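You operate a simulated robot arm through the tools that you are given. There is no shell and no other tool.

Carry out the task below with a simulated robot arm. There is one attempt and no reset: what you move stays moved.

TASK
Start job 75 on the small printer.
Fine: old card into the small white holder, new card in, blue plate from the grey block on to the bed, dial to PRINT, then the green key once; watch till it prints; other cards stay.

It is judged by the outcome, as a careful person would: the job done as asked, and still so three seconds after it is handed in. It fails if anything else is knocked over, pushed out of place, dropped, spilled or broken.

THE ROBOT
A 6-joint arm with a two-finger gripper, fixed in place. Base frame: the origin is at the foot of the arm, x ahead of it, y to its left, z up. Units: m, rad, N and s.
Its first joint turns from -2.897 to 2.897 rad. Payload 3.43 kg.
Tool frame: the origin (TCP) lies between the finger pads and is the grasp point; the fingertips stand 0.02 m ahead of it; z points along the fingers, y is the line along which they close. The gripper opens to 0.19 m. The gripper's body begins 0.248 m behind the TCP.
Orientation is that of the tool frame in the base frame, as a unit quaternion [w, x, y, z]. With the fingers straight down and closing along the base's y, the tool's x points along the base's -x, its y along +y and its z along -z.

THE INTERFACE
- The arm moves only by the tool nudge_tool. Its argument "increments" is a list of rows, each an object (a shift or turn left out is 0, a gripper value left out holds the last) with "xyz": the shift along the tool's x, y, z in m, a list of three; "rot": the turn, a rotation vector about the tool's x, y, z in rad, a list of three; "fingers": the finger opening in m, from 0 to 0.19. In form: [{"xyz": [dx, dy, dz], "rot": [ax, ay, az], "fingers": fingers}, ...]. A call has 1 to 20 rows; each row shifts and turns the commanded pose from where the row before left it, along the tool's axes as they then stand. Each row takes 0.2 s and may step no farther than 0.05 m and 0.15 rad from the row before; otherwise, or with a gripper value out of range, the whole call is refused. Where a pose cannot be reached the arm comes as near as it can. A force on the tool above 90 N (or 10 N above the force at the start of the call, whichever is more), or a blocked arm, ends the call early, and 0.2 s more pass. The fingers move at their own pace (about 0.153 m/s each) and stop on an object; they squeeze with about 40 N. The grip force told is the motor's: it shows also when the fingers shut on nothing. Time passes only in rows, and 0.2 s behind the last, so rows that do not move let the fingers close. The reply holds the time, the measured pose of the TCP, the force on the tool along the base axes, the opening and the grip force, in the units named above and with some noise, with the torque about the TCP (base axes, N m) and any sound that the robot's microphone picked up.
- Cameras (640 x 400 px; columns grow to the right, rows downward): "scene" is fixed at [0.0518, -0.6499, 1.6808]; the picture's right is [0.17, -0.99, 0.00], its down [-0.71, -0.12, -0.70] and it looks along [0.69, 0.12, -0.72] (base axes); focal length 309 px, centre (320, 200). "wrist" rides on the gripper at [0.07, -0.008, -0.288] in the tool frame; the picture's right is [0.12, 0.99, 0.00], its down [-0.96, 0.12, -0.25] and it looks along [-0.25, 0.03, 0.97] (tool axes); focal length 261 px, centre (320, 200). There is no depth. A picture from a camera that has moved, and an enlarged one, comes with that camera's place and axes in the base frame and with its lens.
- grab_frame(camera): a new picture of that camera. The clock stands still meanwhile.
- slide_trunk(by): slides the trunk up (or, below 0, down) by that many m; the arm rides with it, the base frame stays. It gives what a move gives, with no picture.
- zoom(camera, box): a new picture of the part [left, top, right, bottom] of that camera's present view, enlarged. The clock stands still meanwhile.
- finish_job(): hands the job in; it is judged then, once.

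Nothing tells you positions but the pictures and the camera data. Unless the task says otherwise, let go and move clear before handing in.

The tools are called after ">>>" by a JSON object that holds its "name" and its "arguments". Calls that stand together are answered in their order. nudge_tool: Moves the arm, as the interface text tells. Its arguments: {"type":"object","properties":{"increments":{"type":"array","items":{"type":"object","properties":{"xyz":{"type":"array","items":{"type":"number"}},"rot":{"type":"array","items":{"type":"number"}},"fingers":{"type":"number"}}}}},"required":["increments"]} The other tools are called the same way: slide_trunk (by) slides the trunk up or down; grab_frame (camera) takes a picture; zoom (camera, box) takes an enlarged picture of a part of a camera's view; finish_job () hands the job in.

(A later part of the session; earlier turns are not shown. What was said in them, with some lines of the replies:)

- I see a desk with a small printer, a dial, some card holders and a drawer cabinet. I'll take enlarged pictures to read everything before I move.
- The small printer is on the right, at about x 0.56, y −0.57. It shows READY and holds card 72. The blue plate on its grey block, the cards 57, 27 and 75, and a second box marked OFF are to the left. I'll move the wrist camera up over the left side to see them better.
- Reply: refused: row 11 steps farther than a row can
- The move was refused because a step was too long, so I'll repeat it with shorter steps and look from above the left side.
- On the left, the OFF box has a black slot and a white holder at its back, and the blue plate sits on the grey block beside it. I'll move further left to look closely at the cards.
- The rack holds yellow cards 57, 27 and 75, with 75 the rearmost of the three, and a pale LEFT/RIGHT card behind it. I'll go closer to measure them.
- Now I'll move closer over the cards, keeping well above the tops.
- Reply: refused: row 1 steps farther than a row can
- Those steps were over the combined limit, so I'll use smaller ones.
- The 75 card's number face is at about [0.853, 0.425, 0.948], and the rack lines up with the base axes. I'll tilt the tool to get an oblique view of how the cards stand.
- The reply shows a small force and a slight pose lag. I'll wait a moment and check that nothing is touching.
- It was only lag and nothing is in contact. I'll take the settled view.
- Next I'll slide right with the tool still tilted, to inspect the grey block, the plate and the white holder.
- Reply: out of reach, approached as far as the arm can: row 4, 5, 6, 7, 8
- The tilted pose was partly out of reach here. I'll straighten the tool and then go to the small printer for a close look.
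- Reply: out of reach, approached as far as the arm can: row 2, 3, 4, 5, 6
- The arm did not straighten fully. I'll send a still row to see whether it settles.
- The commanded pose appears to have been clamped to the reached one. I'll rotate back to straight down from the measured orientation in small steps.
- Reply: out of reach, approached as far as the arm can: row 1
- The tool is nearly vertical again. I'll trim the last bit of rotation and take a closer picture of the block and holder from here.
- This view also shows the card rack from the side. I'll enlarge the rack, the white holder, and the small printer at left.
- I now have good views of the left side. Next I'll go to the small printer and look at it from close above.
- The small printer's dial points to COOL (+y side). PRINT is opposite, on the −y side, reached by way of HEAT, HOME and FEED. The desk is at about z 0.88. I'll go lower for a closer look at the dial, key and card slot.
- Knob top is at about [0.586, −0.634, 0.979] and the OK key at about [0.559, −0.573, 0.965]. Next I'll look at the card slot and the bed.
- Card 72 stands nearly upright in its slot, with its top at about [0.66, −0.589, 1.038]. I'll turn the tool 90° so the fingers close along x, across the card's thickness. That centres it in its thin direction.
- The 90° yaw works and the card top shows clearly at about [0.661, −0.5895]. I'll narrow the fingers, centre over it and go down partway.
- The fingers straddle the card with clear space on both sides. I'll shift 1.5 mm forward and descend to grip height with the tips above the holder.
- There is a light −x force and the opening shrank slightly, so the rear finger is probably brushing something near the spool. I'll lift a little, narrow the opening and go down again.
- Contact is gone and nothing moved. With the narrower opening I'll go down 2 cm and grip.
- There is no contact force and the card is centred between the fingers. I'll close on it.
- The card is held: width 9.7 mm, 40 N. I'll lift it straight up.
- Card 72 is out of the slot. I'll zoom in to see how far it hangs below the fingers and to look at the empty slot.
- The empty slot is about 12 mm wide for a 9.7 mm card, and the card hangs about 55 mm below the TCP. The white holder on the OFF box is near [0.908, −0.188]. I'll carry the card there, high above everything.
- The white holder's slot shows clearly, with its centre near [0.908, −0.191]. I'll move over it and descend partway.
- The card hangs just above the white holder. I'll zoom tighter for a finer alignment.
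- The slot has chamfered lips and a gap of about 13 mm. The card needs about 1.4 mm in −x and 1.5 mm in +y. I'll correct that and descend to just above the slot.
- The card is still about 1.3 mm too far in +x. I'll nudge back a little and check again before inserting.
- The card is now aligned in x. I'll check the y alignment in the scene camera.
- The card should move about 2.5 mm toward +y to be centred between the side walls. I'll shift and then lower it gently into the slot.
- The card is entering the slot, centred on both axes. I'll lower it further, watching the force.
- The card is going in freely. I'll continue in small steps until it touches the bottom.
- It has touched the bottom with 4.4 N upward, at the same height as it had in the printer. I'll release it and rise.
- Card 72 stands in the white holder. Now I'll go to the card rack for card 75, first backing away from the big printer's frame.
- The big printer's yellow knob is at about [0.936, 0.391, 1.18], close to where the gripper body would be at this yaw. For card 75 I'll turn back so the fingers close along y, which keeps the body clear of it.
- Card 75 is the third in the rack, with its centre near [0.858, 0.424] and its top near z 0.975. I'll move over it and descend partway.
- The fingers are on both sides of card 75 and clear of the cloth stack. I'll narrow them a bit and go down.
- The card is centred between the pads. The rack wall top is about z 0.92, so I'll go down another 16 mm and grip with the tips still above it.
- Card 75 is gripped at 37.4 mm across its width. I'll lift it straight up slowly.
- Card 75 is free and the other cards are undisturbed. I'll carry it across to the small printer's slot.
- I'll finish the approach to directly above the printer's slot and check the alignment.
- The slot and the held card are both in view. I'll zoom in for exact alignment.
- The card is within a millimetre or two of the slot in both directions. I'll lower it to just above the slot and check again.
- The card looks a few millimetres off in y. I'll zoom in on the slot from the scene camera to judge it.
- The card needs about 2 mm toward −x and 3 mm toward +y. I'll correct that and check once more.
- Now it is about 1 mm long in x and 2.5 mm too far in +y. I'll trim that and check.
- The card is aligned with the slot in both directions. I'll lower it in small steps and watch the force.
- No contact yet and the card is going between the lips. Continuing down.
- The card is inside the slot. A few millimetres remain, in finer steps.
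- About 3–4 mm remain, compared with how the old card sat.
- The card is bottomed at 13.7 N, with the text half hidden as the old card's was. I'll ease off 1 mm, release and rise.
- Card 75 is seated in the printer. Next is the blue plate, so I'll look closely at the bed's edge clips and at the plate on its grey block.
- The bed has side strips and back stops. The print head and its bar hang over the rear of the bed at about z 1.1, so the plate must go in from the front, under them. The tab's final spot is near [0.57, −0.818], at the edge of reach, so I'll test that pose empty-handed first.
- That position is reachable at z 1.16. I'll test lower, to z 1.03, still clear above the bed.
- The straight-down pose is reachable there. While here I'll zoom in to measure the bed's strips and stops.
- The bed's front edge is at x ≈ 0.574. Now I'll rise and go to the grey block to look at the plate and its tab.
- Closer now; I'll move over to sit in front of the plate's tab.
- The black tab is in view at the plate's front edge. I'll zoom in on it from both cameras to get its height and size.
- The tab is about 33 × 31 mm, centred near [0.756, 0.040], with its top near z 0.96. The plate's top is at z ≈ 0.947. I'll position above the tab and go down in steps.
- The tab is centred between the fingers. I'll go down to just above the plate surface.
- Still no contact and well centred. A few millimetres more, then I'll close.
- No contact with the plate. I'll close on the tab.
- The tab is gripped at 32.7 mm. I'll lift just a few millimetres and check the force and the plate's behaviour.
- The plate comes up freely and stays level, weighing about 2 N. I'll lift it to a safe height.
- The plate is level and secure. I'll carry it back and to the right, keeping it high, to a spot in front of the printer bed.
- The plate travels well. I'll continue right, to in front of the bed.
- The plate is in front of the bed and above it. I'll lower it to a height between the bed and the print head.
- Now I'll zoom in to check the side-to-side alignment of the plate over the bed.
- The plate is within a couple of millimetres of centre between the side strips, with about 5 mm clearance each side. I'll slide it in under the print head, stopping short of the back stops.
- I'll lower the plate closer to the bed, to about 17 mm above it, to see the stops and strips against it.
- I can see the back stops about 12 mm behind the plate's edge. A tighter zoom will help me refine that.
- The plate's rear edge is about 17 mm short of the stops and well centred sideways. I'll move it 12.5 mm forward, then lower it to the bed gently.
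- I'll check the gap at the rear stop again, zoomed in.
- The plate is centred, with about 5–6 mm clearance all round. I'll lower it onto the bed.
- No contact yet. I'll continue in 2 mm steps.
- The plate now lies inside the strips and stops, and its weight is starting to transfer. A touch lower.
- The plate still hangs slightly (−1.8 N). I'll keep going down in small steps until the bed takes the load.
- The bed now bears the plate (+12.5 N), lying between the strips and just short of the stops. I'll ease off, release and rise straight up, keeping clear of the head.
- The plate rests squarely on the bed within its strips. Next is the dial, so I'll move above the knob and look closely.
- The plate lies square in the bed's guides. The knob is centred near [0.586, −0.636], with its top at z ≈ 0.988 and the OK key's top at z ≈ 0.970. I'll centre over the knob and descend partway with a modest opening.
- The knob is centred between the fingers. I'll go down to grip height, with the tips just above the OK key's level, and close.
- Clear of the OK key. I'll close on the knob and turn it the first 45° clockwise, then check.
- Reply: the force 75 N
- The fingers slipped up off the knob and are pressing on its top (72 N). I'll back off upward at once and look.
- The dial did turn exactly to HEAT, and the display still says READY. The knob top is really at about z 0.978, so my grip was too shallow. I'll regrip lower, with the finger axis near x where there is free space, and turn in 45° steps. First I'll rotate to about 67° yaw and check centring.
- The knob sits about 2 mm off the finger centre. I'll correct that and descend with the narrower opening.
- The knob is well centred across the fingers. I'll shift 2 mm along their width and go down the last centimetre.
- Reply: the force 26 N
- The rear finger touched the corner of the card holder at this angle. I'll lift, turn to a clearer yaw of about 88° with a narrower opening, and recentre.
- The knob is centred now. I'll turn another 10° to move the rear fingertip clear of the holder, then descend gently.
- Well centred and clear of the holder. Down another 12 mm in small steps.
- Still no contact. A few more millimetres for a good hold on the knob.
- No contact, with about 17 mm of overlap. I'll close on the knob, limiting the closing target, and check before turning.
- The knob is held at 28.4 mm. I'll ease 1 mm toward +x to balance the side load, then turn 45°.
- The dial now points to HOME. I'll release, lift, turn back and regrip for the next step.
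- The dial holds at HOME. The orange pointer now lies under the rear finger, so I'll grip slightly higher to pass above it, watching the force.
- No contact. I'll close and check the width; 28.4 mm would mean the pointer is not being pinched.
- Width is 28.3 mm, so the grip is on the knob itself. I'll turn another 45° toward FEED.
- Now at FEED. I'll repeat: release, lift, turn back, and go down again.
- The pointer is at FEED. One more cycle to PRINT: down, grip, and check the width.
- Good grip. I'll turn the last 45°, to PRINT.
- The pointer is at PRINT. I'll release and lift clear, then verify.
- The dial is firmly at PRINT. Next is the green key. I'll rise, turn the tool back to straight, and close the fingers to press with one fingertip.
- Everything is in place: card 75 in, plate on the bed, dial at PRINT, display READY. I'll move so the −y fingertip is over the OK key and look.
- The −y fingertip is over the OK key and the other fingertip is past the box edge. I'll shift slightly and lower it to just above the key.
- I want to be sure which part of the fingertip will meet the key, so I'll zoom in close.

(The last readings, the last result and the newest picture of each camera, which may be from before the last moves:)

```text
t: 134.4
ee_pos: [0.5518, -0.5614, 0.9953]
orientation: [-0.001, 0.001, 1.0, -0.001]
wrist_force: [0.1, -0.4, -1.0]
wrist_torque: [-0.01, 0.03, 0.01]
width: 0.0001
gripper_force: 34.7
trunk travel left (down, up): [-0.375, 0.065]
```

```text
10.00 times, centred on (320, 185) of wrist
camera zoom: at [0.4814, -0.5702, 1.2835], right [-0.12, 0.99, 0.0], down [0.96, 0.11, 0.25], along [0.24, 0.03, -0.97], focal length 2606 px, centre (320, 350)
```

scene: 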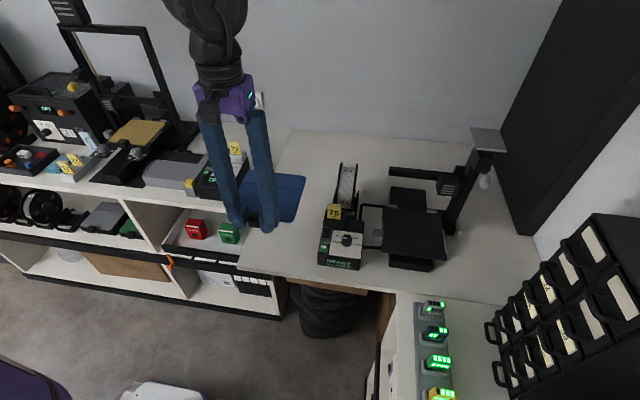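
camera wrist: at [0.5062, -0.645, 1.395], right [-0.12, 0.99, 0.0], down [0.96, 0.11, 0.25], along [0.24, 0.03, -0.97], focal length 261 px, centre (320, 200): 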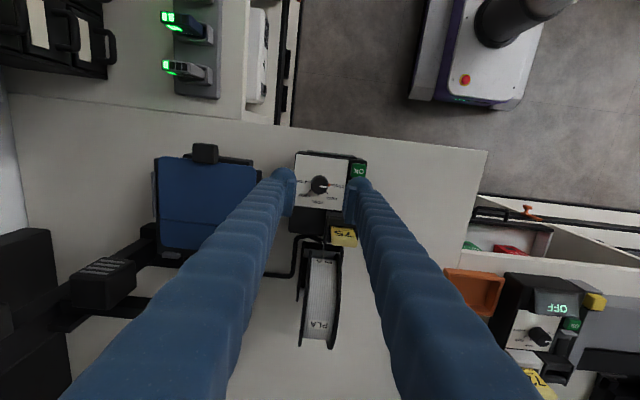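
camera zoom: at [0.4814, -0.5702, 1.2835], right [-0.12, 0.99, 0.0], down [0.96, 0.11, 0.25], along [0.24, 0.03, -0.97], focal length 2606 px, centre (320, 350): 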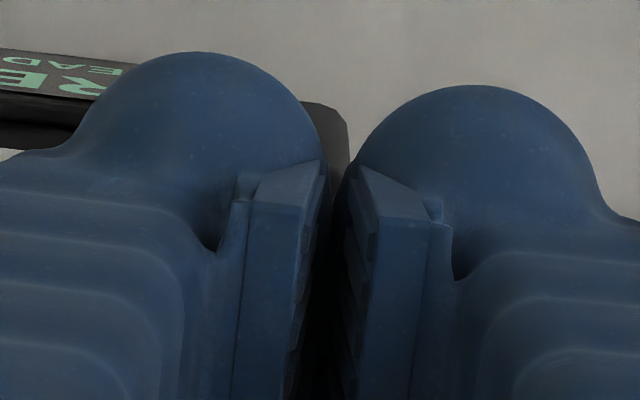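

The lowest part of each fingertip is a ball offset about 13 mm toward the camera side, so at this yaw it would land in front of the key. I'll lift, turn 90° (a yaw known to work) and put one ball directly over the key.

>>> {"name": "nudge_tool", "arguments": {"increments": [{"xyz": [0, 0, -0.04]}, {"xyz": [0, 0, -0.03]}, {"rot": [0, 0, 0.1428]}, {"rot": [0, 0, 0.1428]}, {"rot": [0, 0, 0.1428]}, {"rot": [0, 0, 0.1428]}, {"rot": [0, 0, 0.1428]}, {"rot": [0, 0, 0.1428]}, {"rot": [0, 0, 0.1428]}, {"rot": [0, 0, 0.1428]}, {"rot": [0, 0, 0.1428]}, {"rot": [0, 0, 0.1428]}, {"rot": [0, 0, 0.1428]}, {"xyz": [-0.0256, -0.0143, 0]}, {"xyz": [0, 0, 0.03]}, {"xyz": [0, 0, 0]}, {"xyz": [0, 0, 0]}]}}

>>> {"name": "zoom", "arguments": {"camera": "wrist", "box": [265, 130, 375, 220]}}

>>> {"name": "zoom", "arguments": {"camera": "scene", "box": [305, 205, 375, 275]}}

```text
t: 138.0
ee_pos: [0.5394, -0.5871, 1.0363]
orientation: [0.0, 0.708, 0.706, 0.0]
wrist_force: [-0.5, 0.0, 0.5]
wrist_torque: [0.0, -0.01, 0.01]
width: 0.0001
gripper_force: 34.6
trunk travel left (down, up): [-0.375, 0.065]
```

```text
4.44 times, centred on (320, 175) of wrist
camera zoom: at [0.5315, -0.5164, 1.3244], right [0.99, 0.12, 0.0], down [0.11, -0.96, 0.25], along [0.03, -0.25, -0.97], focal length 1158 px, centre (320, 311)
```

zoom: 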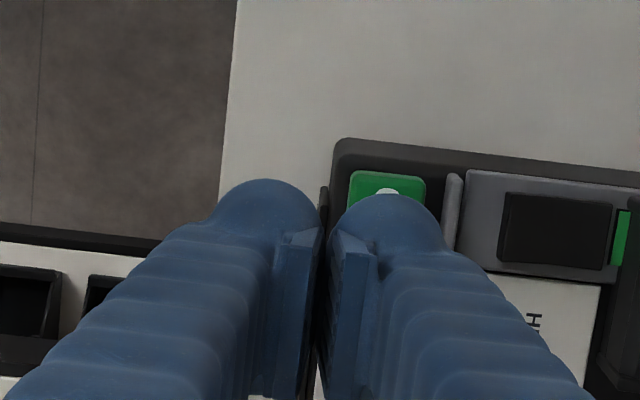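

```text
5.71 times, centred on (340, 240) of scene
camera zoom: at [0.0518, -0.6499, 1.6808], right [0.17, -0.99, 0.0], down [-0.71, -0.12, -0.7], along [0.69, 0.12, -0.72], focal length 1768 px, centre (206, -29)
```

zoom: 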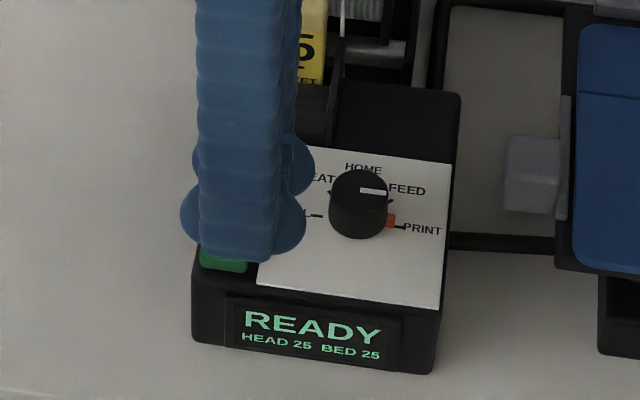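

Now the rear ball is right over the OK key. I'll lower it to just above the key, then press in small steps while watching the force and display.

>>> {"name": "nudge_tool", "arguments": {"increments": [{"xyz": [0, 0.001, 0.02]}, {"xyz": [0, 0, 0.018]}, {"xyz": [0, 0, 0]}, {"xyz": [0, 0, 0]}]}}

>>> {"name": "zoom", "arguments": {"camera": "wrist", "box": [265, 130, 375, 220]}}

>>> {"name": "zoom", "arguments": {"camera": "scene", "box": [305, 205, 375, 275]}}

```text
t: 139.0
ee_pos: [0.5405, -0.5878, 0.9986]
orientation: [0.0, 0.708, 0.707, -0.001]
wrist_force: [-0.4, 0.0, -0.9]
wrist_torque: [0.0, 0.01, -0.01]
width: 0.0002
gripper_force: 34.3
trunk travel left (down, up): [-0.375, 0.065]
```

```text
4.44 times, centred on (320, 175) of wrist
camera zoom: at [0.5316, -0.516, 1.2864], right [0.99, 0.12, 0.0], down [0.11, -0.96, 0.25], along [0.03, -0.25, -0.97], focal length 1158 px, centre (320, 311)
```

zoom: 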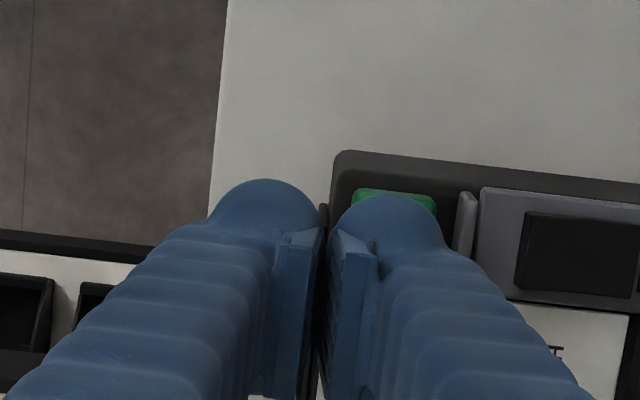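

```text
5.71 times, centred on (340, 240) of scene
camera zoom: at [0.0518, -0.6499, 1.6808], right [0.17, -0.99, 0.0], down [-0.71, -0.12, -0.7], along [0.69, 0.12, -0.72], focal length 1768 px, centre (206, -29)
```

zoom: 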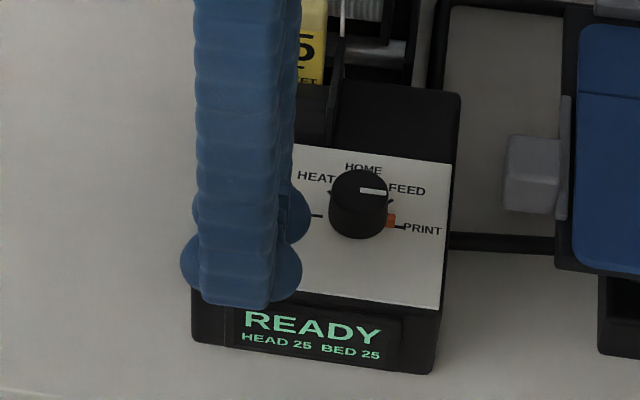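

Positioned just above the key. I'll press down in small steps.

>>> {"name": "nudge_tool", "arguments": {"increments": [{"xyz": [0, 0.001, 0.004]}, {"xyz": [0, 0, 0.004]}, {"xyz": [0, 0, 0]}]}}

>>> {"name": "zoom", "arguments": {"camera": "scene", "box": [305, 205, 375, 275]}}

```text
t: 139.8
ee_pos: [0.5417, -0.5857, 0.9902]
orientation: [-0.001, 0.707, 0.707, 0.0]
wrist_force: [-0.5, 0.1, -0.8]
wrist_torque: [0.0, -0.02, -0.03]
width: 0.0
gripper_force: 34.2
trunk travel left (down, up): [-0.375, 0.065]
```

```text
5.71 times, centred on (340, 240) of scene
camera zoom: at [0.0518, -0.6499, 1.6808], right [0.17, -0.99, 0.0], down [-0.71, -0.12, -0.7], along [0.69, 0.12, -0.72], focal length 1768 px, centre (206, -29)
```

zoom: 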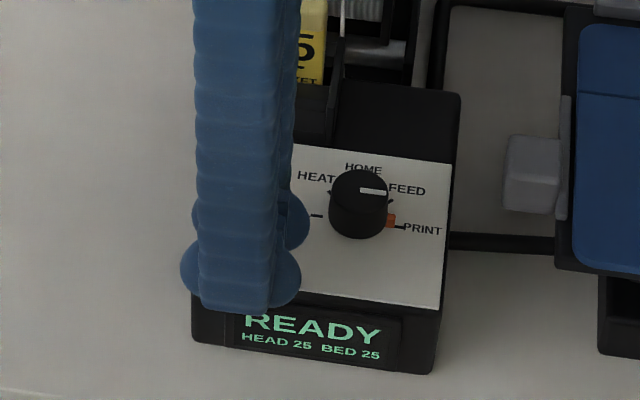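

>>> {"name": "nudge_tool", "arguments": {"increments": [{"xyz": [0, 0, 0.003]}, {"xyz": [0, 0, 0]}]}}

>>> {"name": "zoom", "arguments": {"camera": "wrist", "box": [265, 130, 375, 220]}}

```text
t: 140.4
ee_pos: [0.5419, -0.586, 0.9886]
orientation: [-0.001, 0.708, 0.706, 0.0]
wrist_force: [-0.3, -1.5, 0.1]
wrist_torque: [0.04, 0.02, 0.03]
width: 0.0
gripper_force: 33.6
trunk travel left (down, up): [-0.375, 0.065]
```

```text
4.44 times, centred on (320, 175) of wrist
camera zoom: at [0.5336, -0.5159, 1.2759], right [0.99, 0.12, 0.0], down [0.11, -0.96, 0.25], along [0.03, -0.25, -0.97], focal length 1158 px, centre (320, 311)
```

zoom: 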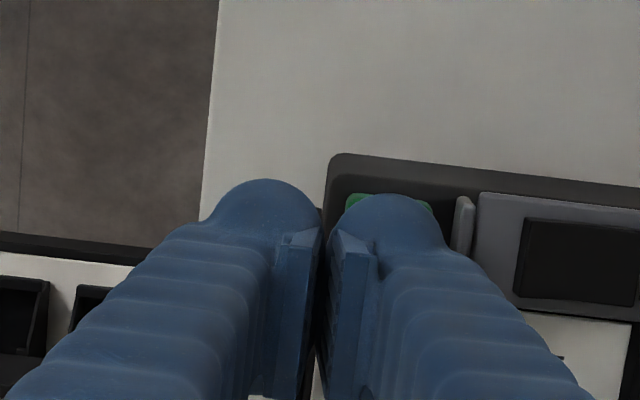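

No contact yet. Continuing in 2–3 mm steps.

>>> {"name": "nudge_tool", "arguments": {"increments": [{"xyz": [0, 0, 0.003]}, {"xyz": [0, 0, 0]}]}}

>>> {"name": "zoom", "arguments": {"camera": "scene", "box": [305, 205, 375, 275]}}

```text
t: 141.0
ee_pos: [0.5428, -0.587, 0.9847]
orientation: [-0.001, 0.708, 0.706, -0.001]
wrist_force: [0.2, -0.1, 0.3]
wrist_torque: [0.03, -0.01, 0.02]
width: 0.0
gripper_force: 34.5
trunk travel left (down, up): [-0.375, 0.065]
```

```text
5.71 times, centred on (340, 240) of scene
camera zoom: at [0.0518, -0.6499, 1.6808], right [0.17, -0.99, 0.0], down [-0.71, -0.12, -0.7], along [0.69, 0.12, -0.72], focal length 1768 px, centre (206, -29)
```

zoom: 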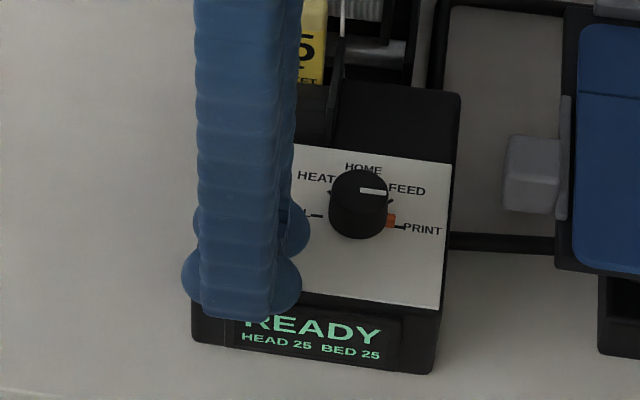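

>>> {"name": "nudge_tool", "arguments": {"increments": [{"xyz": [0, 0, 0.003]}, {"xyz": [0, 0, 0]}]}}

>>> {"name": "zoom", "arguments": {"camera": "wrist", "box": [265, 130, 375, 220]}}

>>> {"name": "zoom", "arguments": {"camera": "scene", "box": [305, 205, 375, 275]}}

```text
t: 141.6
ee_pos: [0.5428, -0.5869, 0.9824]
orientation: [0.0, 0.708, 0.706, 0.0]
wrist_force: [0.0, -0.1, 1.3]
wrist_torque: [-0.02, -0.03, -0.02]
width: 0.0
gripper_force: 34.1
trunk travel left (down, up): [-0.375, 0.065]
```

```text
4.44 times, centred on (320, 175) of wrist
camera zoom: at [0.5337, -0.5155, 1.2697], right [0.99, 0.12, 0.0], down [0.11, -0.96, 0.25], along [0.03, -0.25, -0.97], focal length 1158 px, centre (320, 311)
```

zoom: 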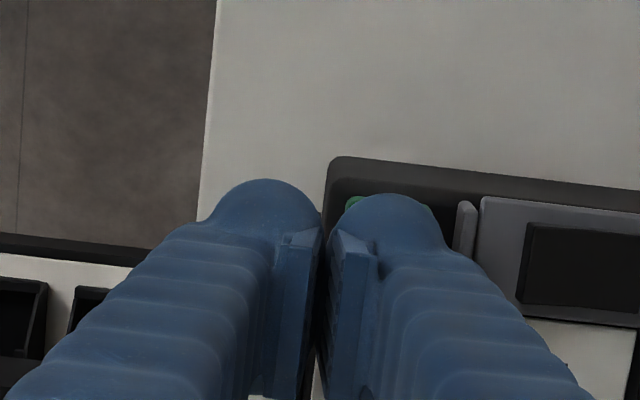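

```text
5.71 times, centred on (340, 240) of scene
camera zoom: at [0.0518, -0.6499, 1.6808], right [0.17, -0.99, 0.0], down [-0.71, -0.12, -0.7], along [0.69, 0.12, -0.72], focal length 1768 px, centre (206, -29)
```

zoom: 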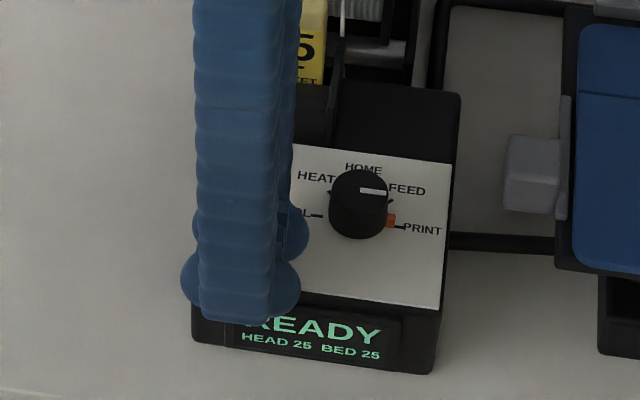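

Possibly first contact (+1.3 N). Another 2 mm.

>>> {"name": "nudge_tool", "arguments": {"increments": [{"xyz": [0, 0, 0.002]}, {"xyz": [0, 0, 0]}]}}

>>> {"name": "zoom", "arguments": {"camera": "scene", "box": [305, 205, 375, 275]}}

```text
t: 142.2
ee_pos: [0.5431, -0.5847, 0.9797]
orientation: [0.0, 0.708, 0.707, 0.0]
wrist_force: [0.1, -0.6, 0.8]
wrist_torque: [0.0, -0.05, -0.01]
width: 0.0001
gripper_force: 33.9
trunk travel left (down, up): [-0.375, 0.065]
heard: click
```

```text
5.71 times, centred on (340, 240) of scene
camera zoom: at [0.0518, -0.6499, 1.6808], right [0.17, -0.99, 0.0], down [-0.71, -0.12, -0.7], along [0.69, 0.12, -0.72], focal length 1768 px, centre (206, -29)
```

zoom: 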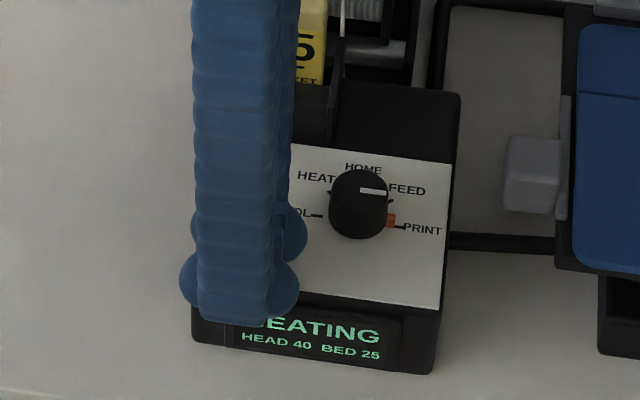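

A click was heard and the display shows HEATING. I'll lift straight off the key and move clear.

>>> {"name": "nudge_tool", "arguments": {"increments": [{"xyz": [0, 0, -0.03]}, {"xyz": [0, 0, -0.04]}, {"xyz": [0, 0, -0.045]}, {"xyz": [0.04, 0, -0.02]}, {"xyz": [0.045, 0, 0]}, {"xyz": [0.045, 0, 0]}, {"xyz": [0.045, 0, 0]}, {"xyz": [0.045, 0, 0]}, {"xyz": [0, 0, 0]}]}}

>>> {"name": "zoom", "arguments": {"camera": "scene", "box": [300, 150, 470, 280]}}

```text
t: 144.2
ee_pos: [0.5412, -0.365, 1.1128]
orientation: [-0.001, 0.707, 0.707, 0.0]
wrist_force: [0.3, 0.3, -0.4]
wrist_torque: [-0.05, -0.02, 0.01]
width: 0.0
gripper_force: 33.8
trunk travel left (down, up): [-0.375, 0.065]
```

```text
3.08 times, centred on (385, 215) of scene
camera zoom: at [0.0518, -0.6499, 1.6808], right [0.17, -0.99, 0.0], down [-0.71, -0.12, -0.7], along [0.69, 0.12, -0.72], focal length 952 px, centre (120, 154)
```

zoom: 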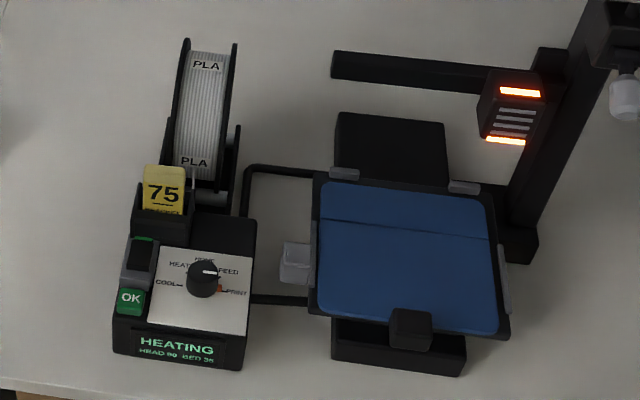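

The printer is heating and the head glows. I'll wait and watch until it prints.

>>> {"name": "nudge_tool", "arguments": {"increments": [{"xyz": [0, 0, 0]}, {"xyz": [0, 0, 0]}, {"xyz": [0, 0, 0]}, {"xyz": [0, 0, 0]}, {"xyz": [0, 0, 0]}, {"xyz": [0, 0, 0]}, {"xyz": [0, 0, 0]}, {"xyz": [0, 0, 0]}, {"xyz": [0, 0, 0]}, {"xyz": [0, 0, 0]}]}}

>>> {"name": "zoom", "arguments": {"camera": "scene", "box": [300, 150, 470, 280]}}

```text
t: 146.4
ee_pos: [0.5405, -0.3655, 1.1129]
orientation: [-0.001, 0.708, 0.706, 0.0]
wrist_force: [-0.4, -0.2, 0.9]
wrist_torque: [0.0, 0.01, 0.01]
width: 0.0
gripper_force: 34.2
trunk travel left (down, up): [-0.375, 0.065]
```

```text
3.08 times, centred on (385, 215) of scene
camera zoom: at [0.0518, -0.6499, 1.6808], right [0.17, -0.99, 0.0], down [-0.71, -0.12, -0.7], along [0.69, 0.12, -0.72], focal length 952 px, centre (120, 154)
```

zoom: 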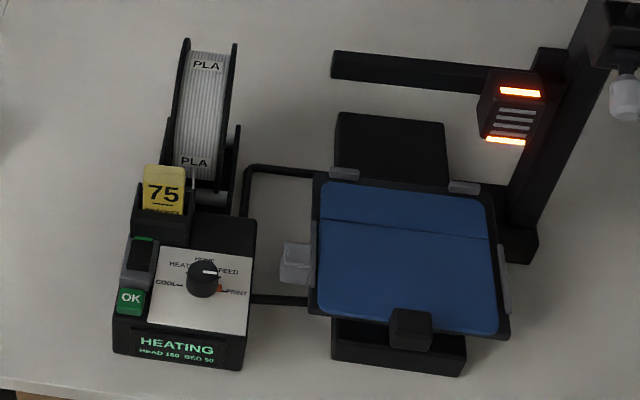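

The head is at about 150 and rising. I'll keep waiting.

>>> {"name": "nudge_tool", "arguments": {"increments": [{"xyz": [0, 0, 0]}, {"xyz": [0, 0, 0]}, {"xyz": [0, 0, 0]}, {"xyz": [0, 0, 0]}, {"xyz": [0, 0, 0]}, {"xyz": [0, 0, 0]}, {"xyz": [0, 0, 0]}, {"xyz": [0, 0, 0]}, {"xyz": [0, 0, 0]}, {"xyz": [0, 0, 0]}, {"xyz": [0, 0, 0]}, {"xyz": [0, 0, 0]}]}}

>>> {"name": "zoom", "arguments": {"camera": "scene", "box": [300, 150, 470, 280]}}

>>> {"name": "zoom", "arguments": {"camera": "scene", "box": [310, 215, 380, 275]}}

```text
t: 149.0
ee_pos: [0.5411, -0.365, 1.1128]
orientation: [0.0, 0.707, 0.707, -0.001]
wrist_force: [-1.1, 0.0, 0.2]
wrist_torque: [-0.03, 0.0, 0.01]
width: 0.0
gripper_force: 34.2
trunk travel left (down, up): [-0.375, 0.065]
```

```text
3.08 times, centred on (385, 215) of scene
camera zoom: at [0.0518, -0.6499, 1.6808], right [0.17, -0.99, 0.0], down [-0.71, -0.12, -0.7], along [0.69, 0.12, -0.72], focal length 952 px, centre (120, 154)
```

zoom: 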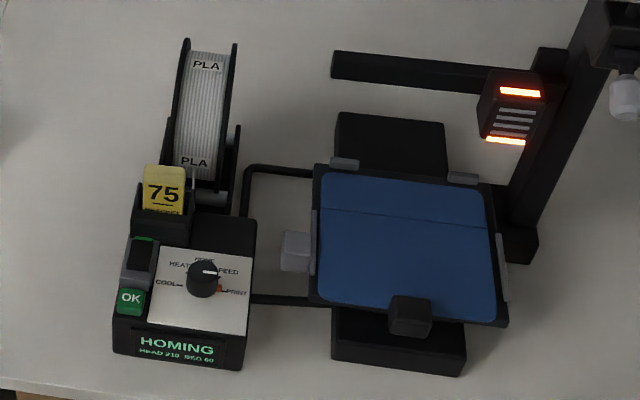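

```text
6.67 times, centred on (345, 245) of scene
camera zoom: at [0.0518, -0.6499, 1.6808], right [0.17, -0.99, 0.0], down [-0.71, -0.12, -0.7], along [0.69, 0.12, -0.72], focal length 2062 px, centre (153, -100)
```

zoom: 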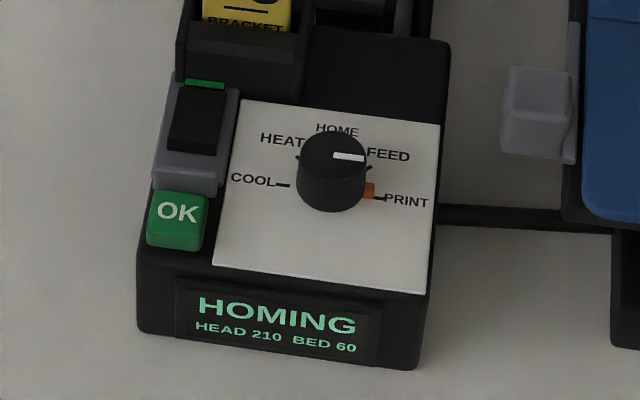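

It has heated and is now HOMING; the bed moves with the plate on it. I'll keep watching.

>>> {"name": "nudge_tool", "arguments": {"increments": [{"xyz": [0, 0, 0]}, {"xyz": [0, 0, 0]}, {"xyz": [0, 0, 0]}, {"xyz": [0, 0, 0]}, {"xyz": [0, 0, 0]}, {"xyz": [0, 0, 0]}, {"xyz": [0, 0, 0]}, {"xyz": [0, 0, 0]}, {"xyz": [0, 0, 0]}, {"xyz": [0, 0, 0]}, {"xyz": [0, 0, 0]}, {"xyz": [0, 0, 0]}]}}

>>> {"name": "zoom", "arguments": {"camera": "scene", "box": [300, 150, 470, 280]}}

```text
t: 151.6
ee_pos: [0.54, -0.3651, 1.1127]
orientation: [-0.001, 0.707, 0.707, -0.001]
wrist_force: [-0.1, -0.4, 0.8]
wrist_torque: [-0.04, 0.0, 0.0]
width: 0.0001
gripper_force: 34.6
trunk travel left (down, up): [-0.375, 0.065]
```

```text
3.08 times, centred on (385, 215) of scene
camera zoom: at [0.0518, -0.6499, 1.6808], right [0.17, -0.99, 0.0], down [-0.71, -0.12, -0.7], along [0.69, 0.12, -0.72], focal length 952 px, centre (120, 154)
```

zoom: 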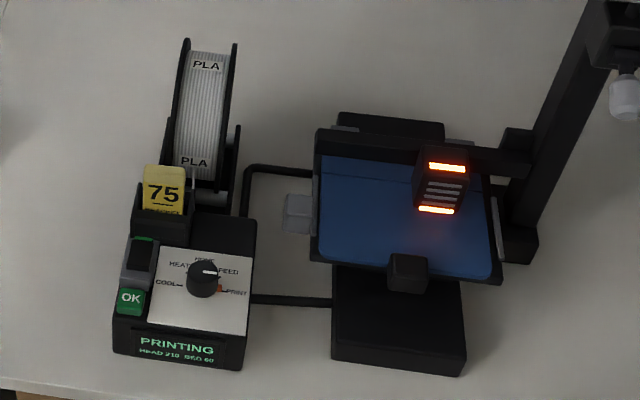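

The display shows PRINTING. I'll watch a few more seconds and check the rest of the scene before handing in.

>>> {"name": "nudge_tool", "arguments": {"increments": [{"xyz": [0, 0, 0], "fingers": 0.06}, {"xyz": [0, 0, 0]}, {"xyz": [0, 0, 0]}, {"xyz": [0, 0, 0]}, {"xyz": [0, 0, 0]}, {"xyz": [0, 0, 0]}, {"xyz": [0, 0, 0]}, {"xyz": [0, 0, 0]}, {"xyz": [0, 0, 0]}, {"xyz": [0, 0, 0]}, {"xyz": [0, 0, 0]}, {"xyz": [0, 0, 0]}]}}

>>> {"name": "zoom", "arguments": {"camera": "scene", "box": [300, 150, 470, 280]}}

>>> {"name": "grab_frame", "arguments": {"camera": "scene"}}

>>> {"name": "zoom", "arguments": {"camera": "scene", "box": [0, 100, 140, 200]}}

>>> {"name": "zoom", "arguments": {"camera": "scene", "box": [130, 120, 290, 220]}}

```text
t: 154.2
ee_pos: [0.5401, -0.3647, 1.1131]
orientation: [-0.001, 0.708, 0.706, -0.001]
wrist_force: [-0.2, 0.3, -0.3]
wrist_torque: [-0.03, -0.03, -0.02]
width: 0.0599
gripper_force: 0.0
trunk travel left (down, up): [-0.375, 0.065]
```

```text
3.08 times, centred on (385, 215) of scene
camera zoom: at [0.0518, -0.6499, 1.6808], right [0.17, -0.99, 0.0], down [-0.71, -0.12, -0.7], along [0.69, 0.12, -0.72], focal length 952 px, centre (120, 154)
```

zoom: 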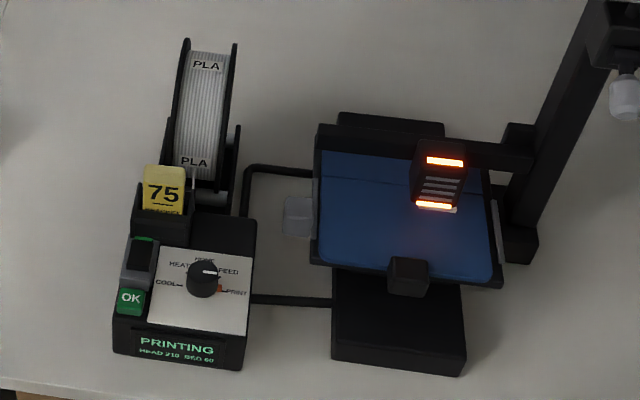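

```text
taken
```

scene: 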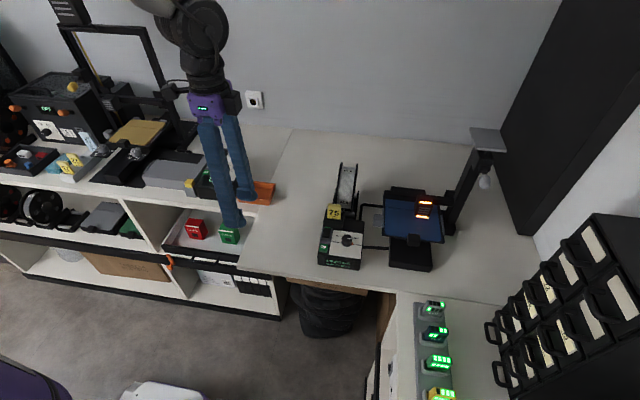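

```text
4.00 times, centred on (70, 150) of scene
camera zoom: at [0.0518, -0.6499, 1.6808], right [0.17, -0.99, 0.0], down [-0.71, -0.12, -0.7], along [0.69, 0.12, -0.72], focal length 1238 px, centre (1320, 400)
```

zoom: 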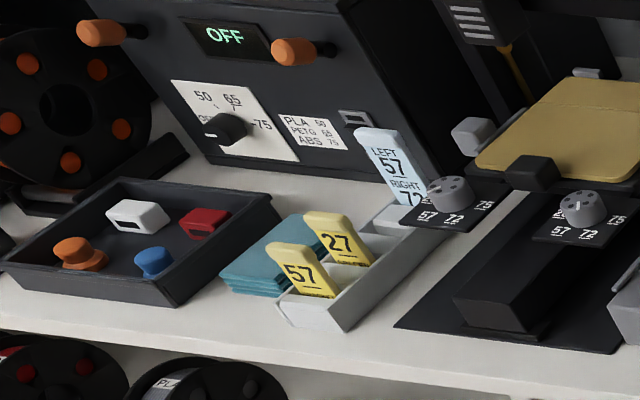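

```text
4.00 times, centred on (210, 170) of scene
camera zoom: at [0.0518, -0.6499, 1.6808], right [0.17, -0.99, 0.0], down [-0.71, -0.12, -0.7], along [0.69, 0.12, -0.72], focal length 1238 px, centre (760, 320)
```

zoom: 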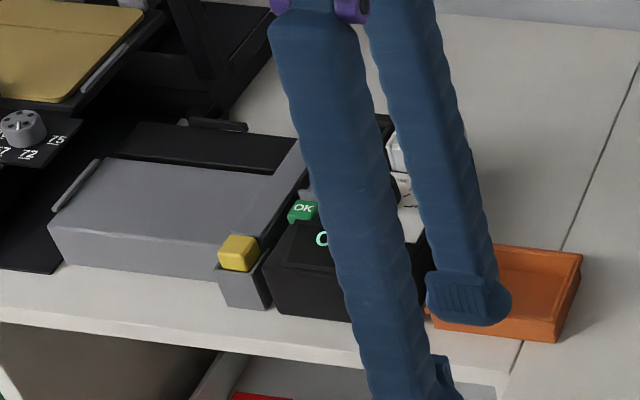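

It is printing, and cards 57, 27 and the LEFT/RIGHT card are undisturbed. One last check of card 72 with the wrist camera.

>>> {"name": "grab_frame", "arguments": {"camera": "wrist"}}

>>> {"name": "nudge_tool", "arguments": {"increments": [{"xyz": [-0.03, -0.03, -0.02]}, {"xyz": [-0.03, -0.03, -0.02]}, {"xyz": [0, 0, 0]}, {"xyz": [0, 0, 0]}]}}

>>> {"name": "zoom", "arguments": {"camera": "scene", "box": [180, 120, 290, 210]}}

>>> {"name": "zoom", "arguments": {"camera": "scene", "box": [300, 150, 470, 280]}}

```text
taken
camera wrist: at [0.532, -0.295, 1.4009], right [0.99, 0.12, 0.0], down [0.11, -0.96, 0.25], along [0.03, -0.25, -0.97], focal length 261 px, centre (320, 200)
```

wrist: 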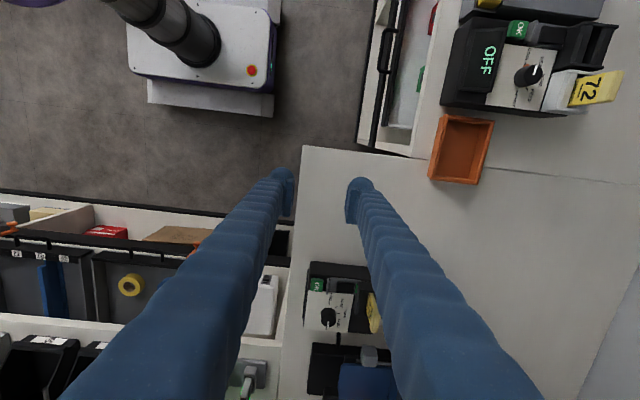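

```text
t: 155.2
ee_pos: [0.4828, -0.4237, 1.1527]
orientation: [0.0, 0.708, 0.706, 0.001]
wrist_force: [0.6, 0.6, 0.6]
wrist_torque: [0.01, -0.02, -0.03]
width: 0.06
gripper_force: 0.1
trunk travel left (down, up): [-0.375, 0.065]
```

```text
4.44 times, centred on (235, 165) of scene
camera zoom: at [0.0518, -0.6499, 1.6808], right [0.17, -0.99, 0.0], down [-0.71, -0.12, -0.7], along [0.69, 0.12, -0.72], focal length 1375 px, centre (698, 356)
```

zoom: 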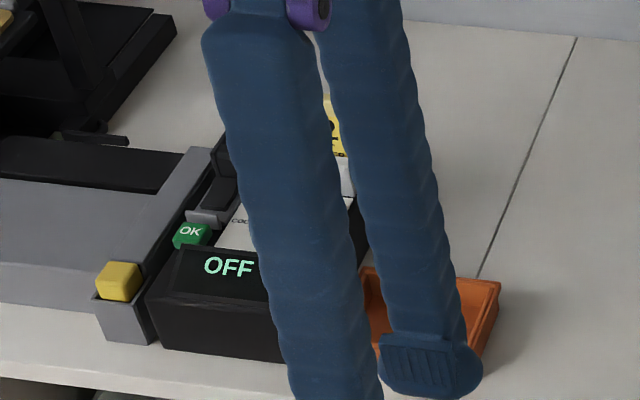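

```text
3.08 times, centred on (385, 215) of scene
camera zoom: at [0.0518, -0.6499, 1.6808], right [0.17, -0.99, 0.0], down [-0.71, -0.12, -0.7], along [0.69, 0.12, -0.72], focal length 952 px, centre (120, 154)
```

zoom: 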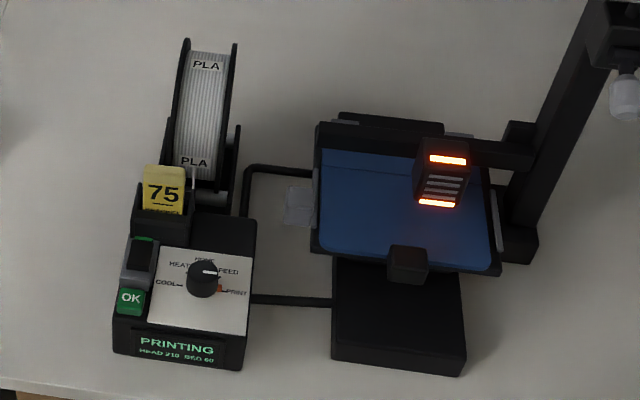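

Card 72 stands in the white holder, card 75 is in the printer, and the blue plate is on the bed. The dial is at PRINT, the green key was pressed once, and the printer shows PRINTING. The arm is clear and holds nothing, so I'm handing in.

>>> {"name": "finish_job", "arguments": {}}

```text
The job is handed in.
```

Job 75 is printing on the small printer. The display reads PRINTING, with the head at 210 and the bed at 60.

- **Cards:** Card 72 is in the small white holder on the OFF box, and card 75 is in the printer's slot. Cards 57, 27 and the LEFT/RIGHT card were not touched.
- **Plate:** The blue plate is on the bed between the side strips, a few millimetres short of the rear stops. It stayed in place while the bed homed and printing began.
- **Dial and key:** The dial is at PRINT. I pressed the green key once, heard one click, and watched it go through HEATING and HOMING to PRINTING.

Three contacts happened along the way:
- On the first try at the dial the fingers slipped and pressed on top of the knob with about 72 N.
- A fingertip touched the corner of the card holder at about 26 N.
- A finger brushed something next to the spool.

I saw nothing moved or damaged from any of these.

The arm is clear and holding nothing.
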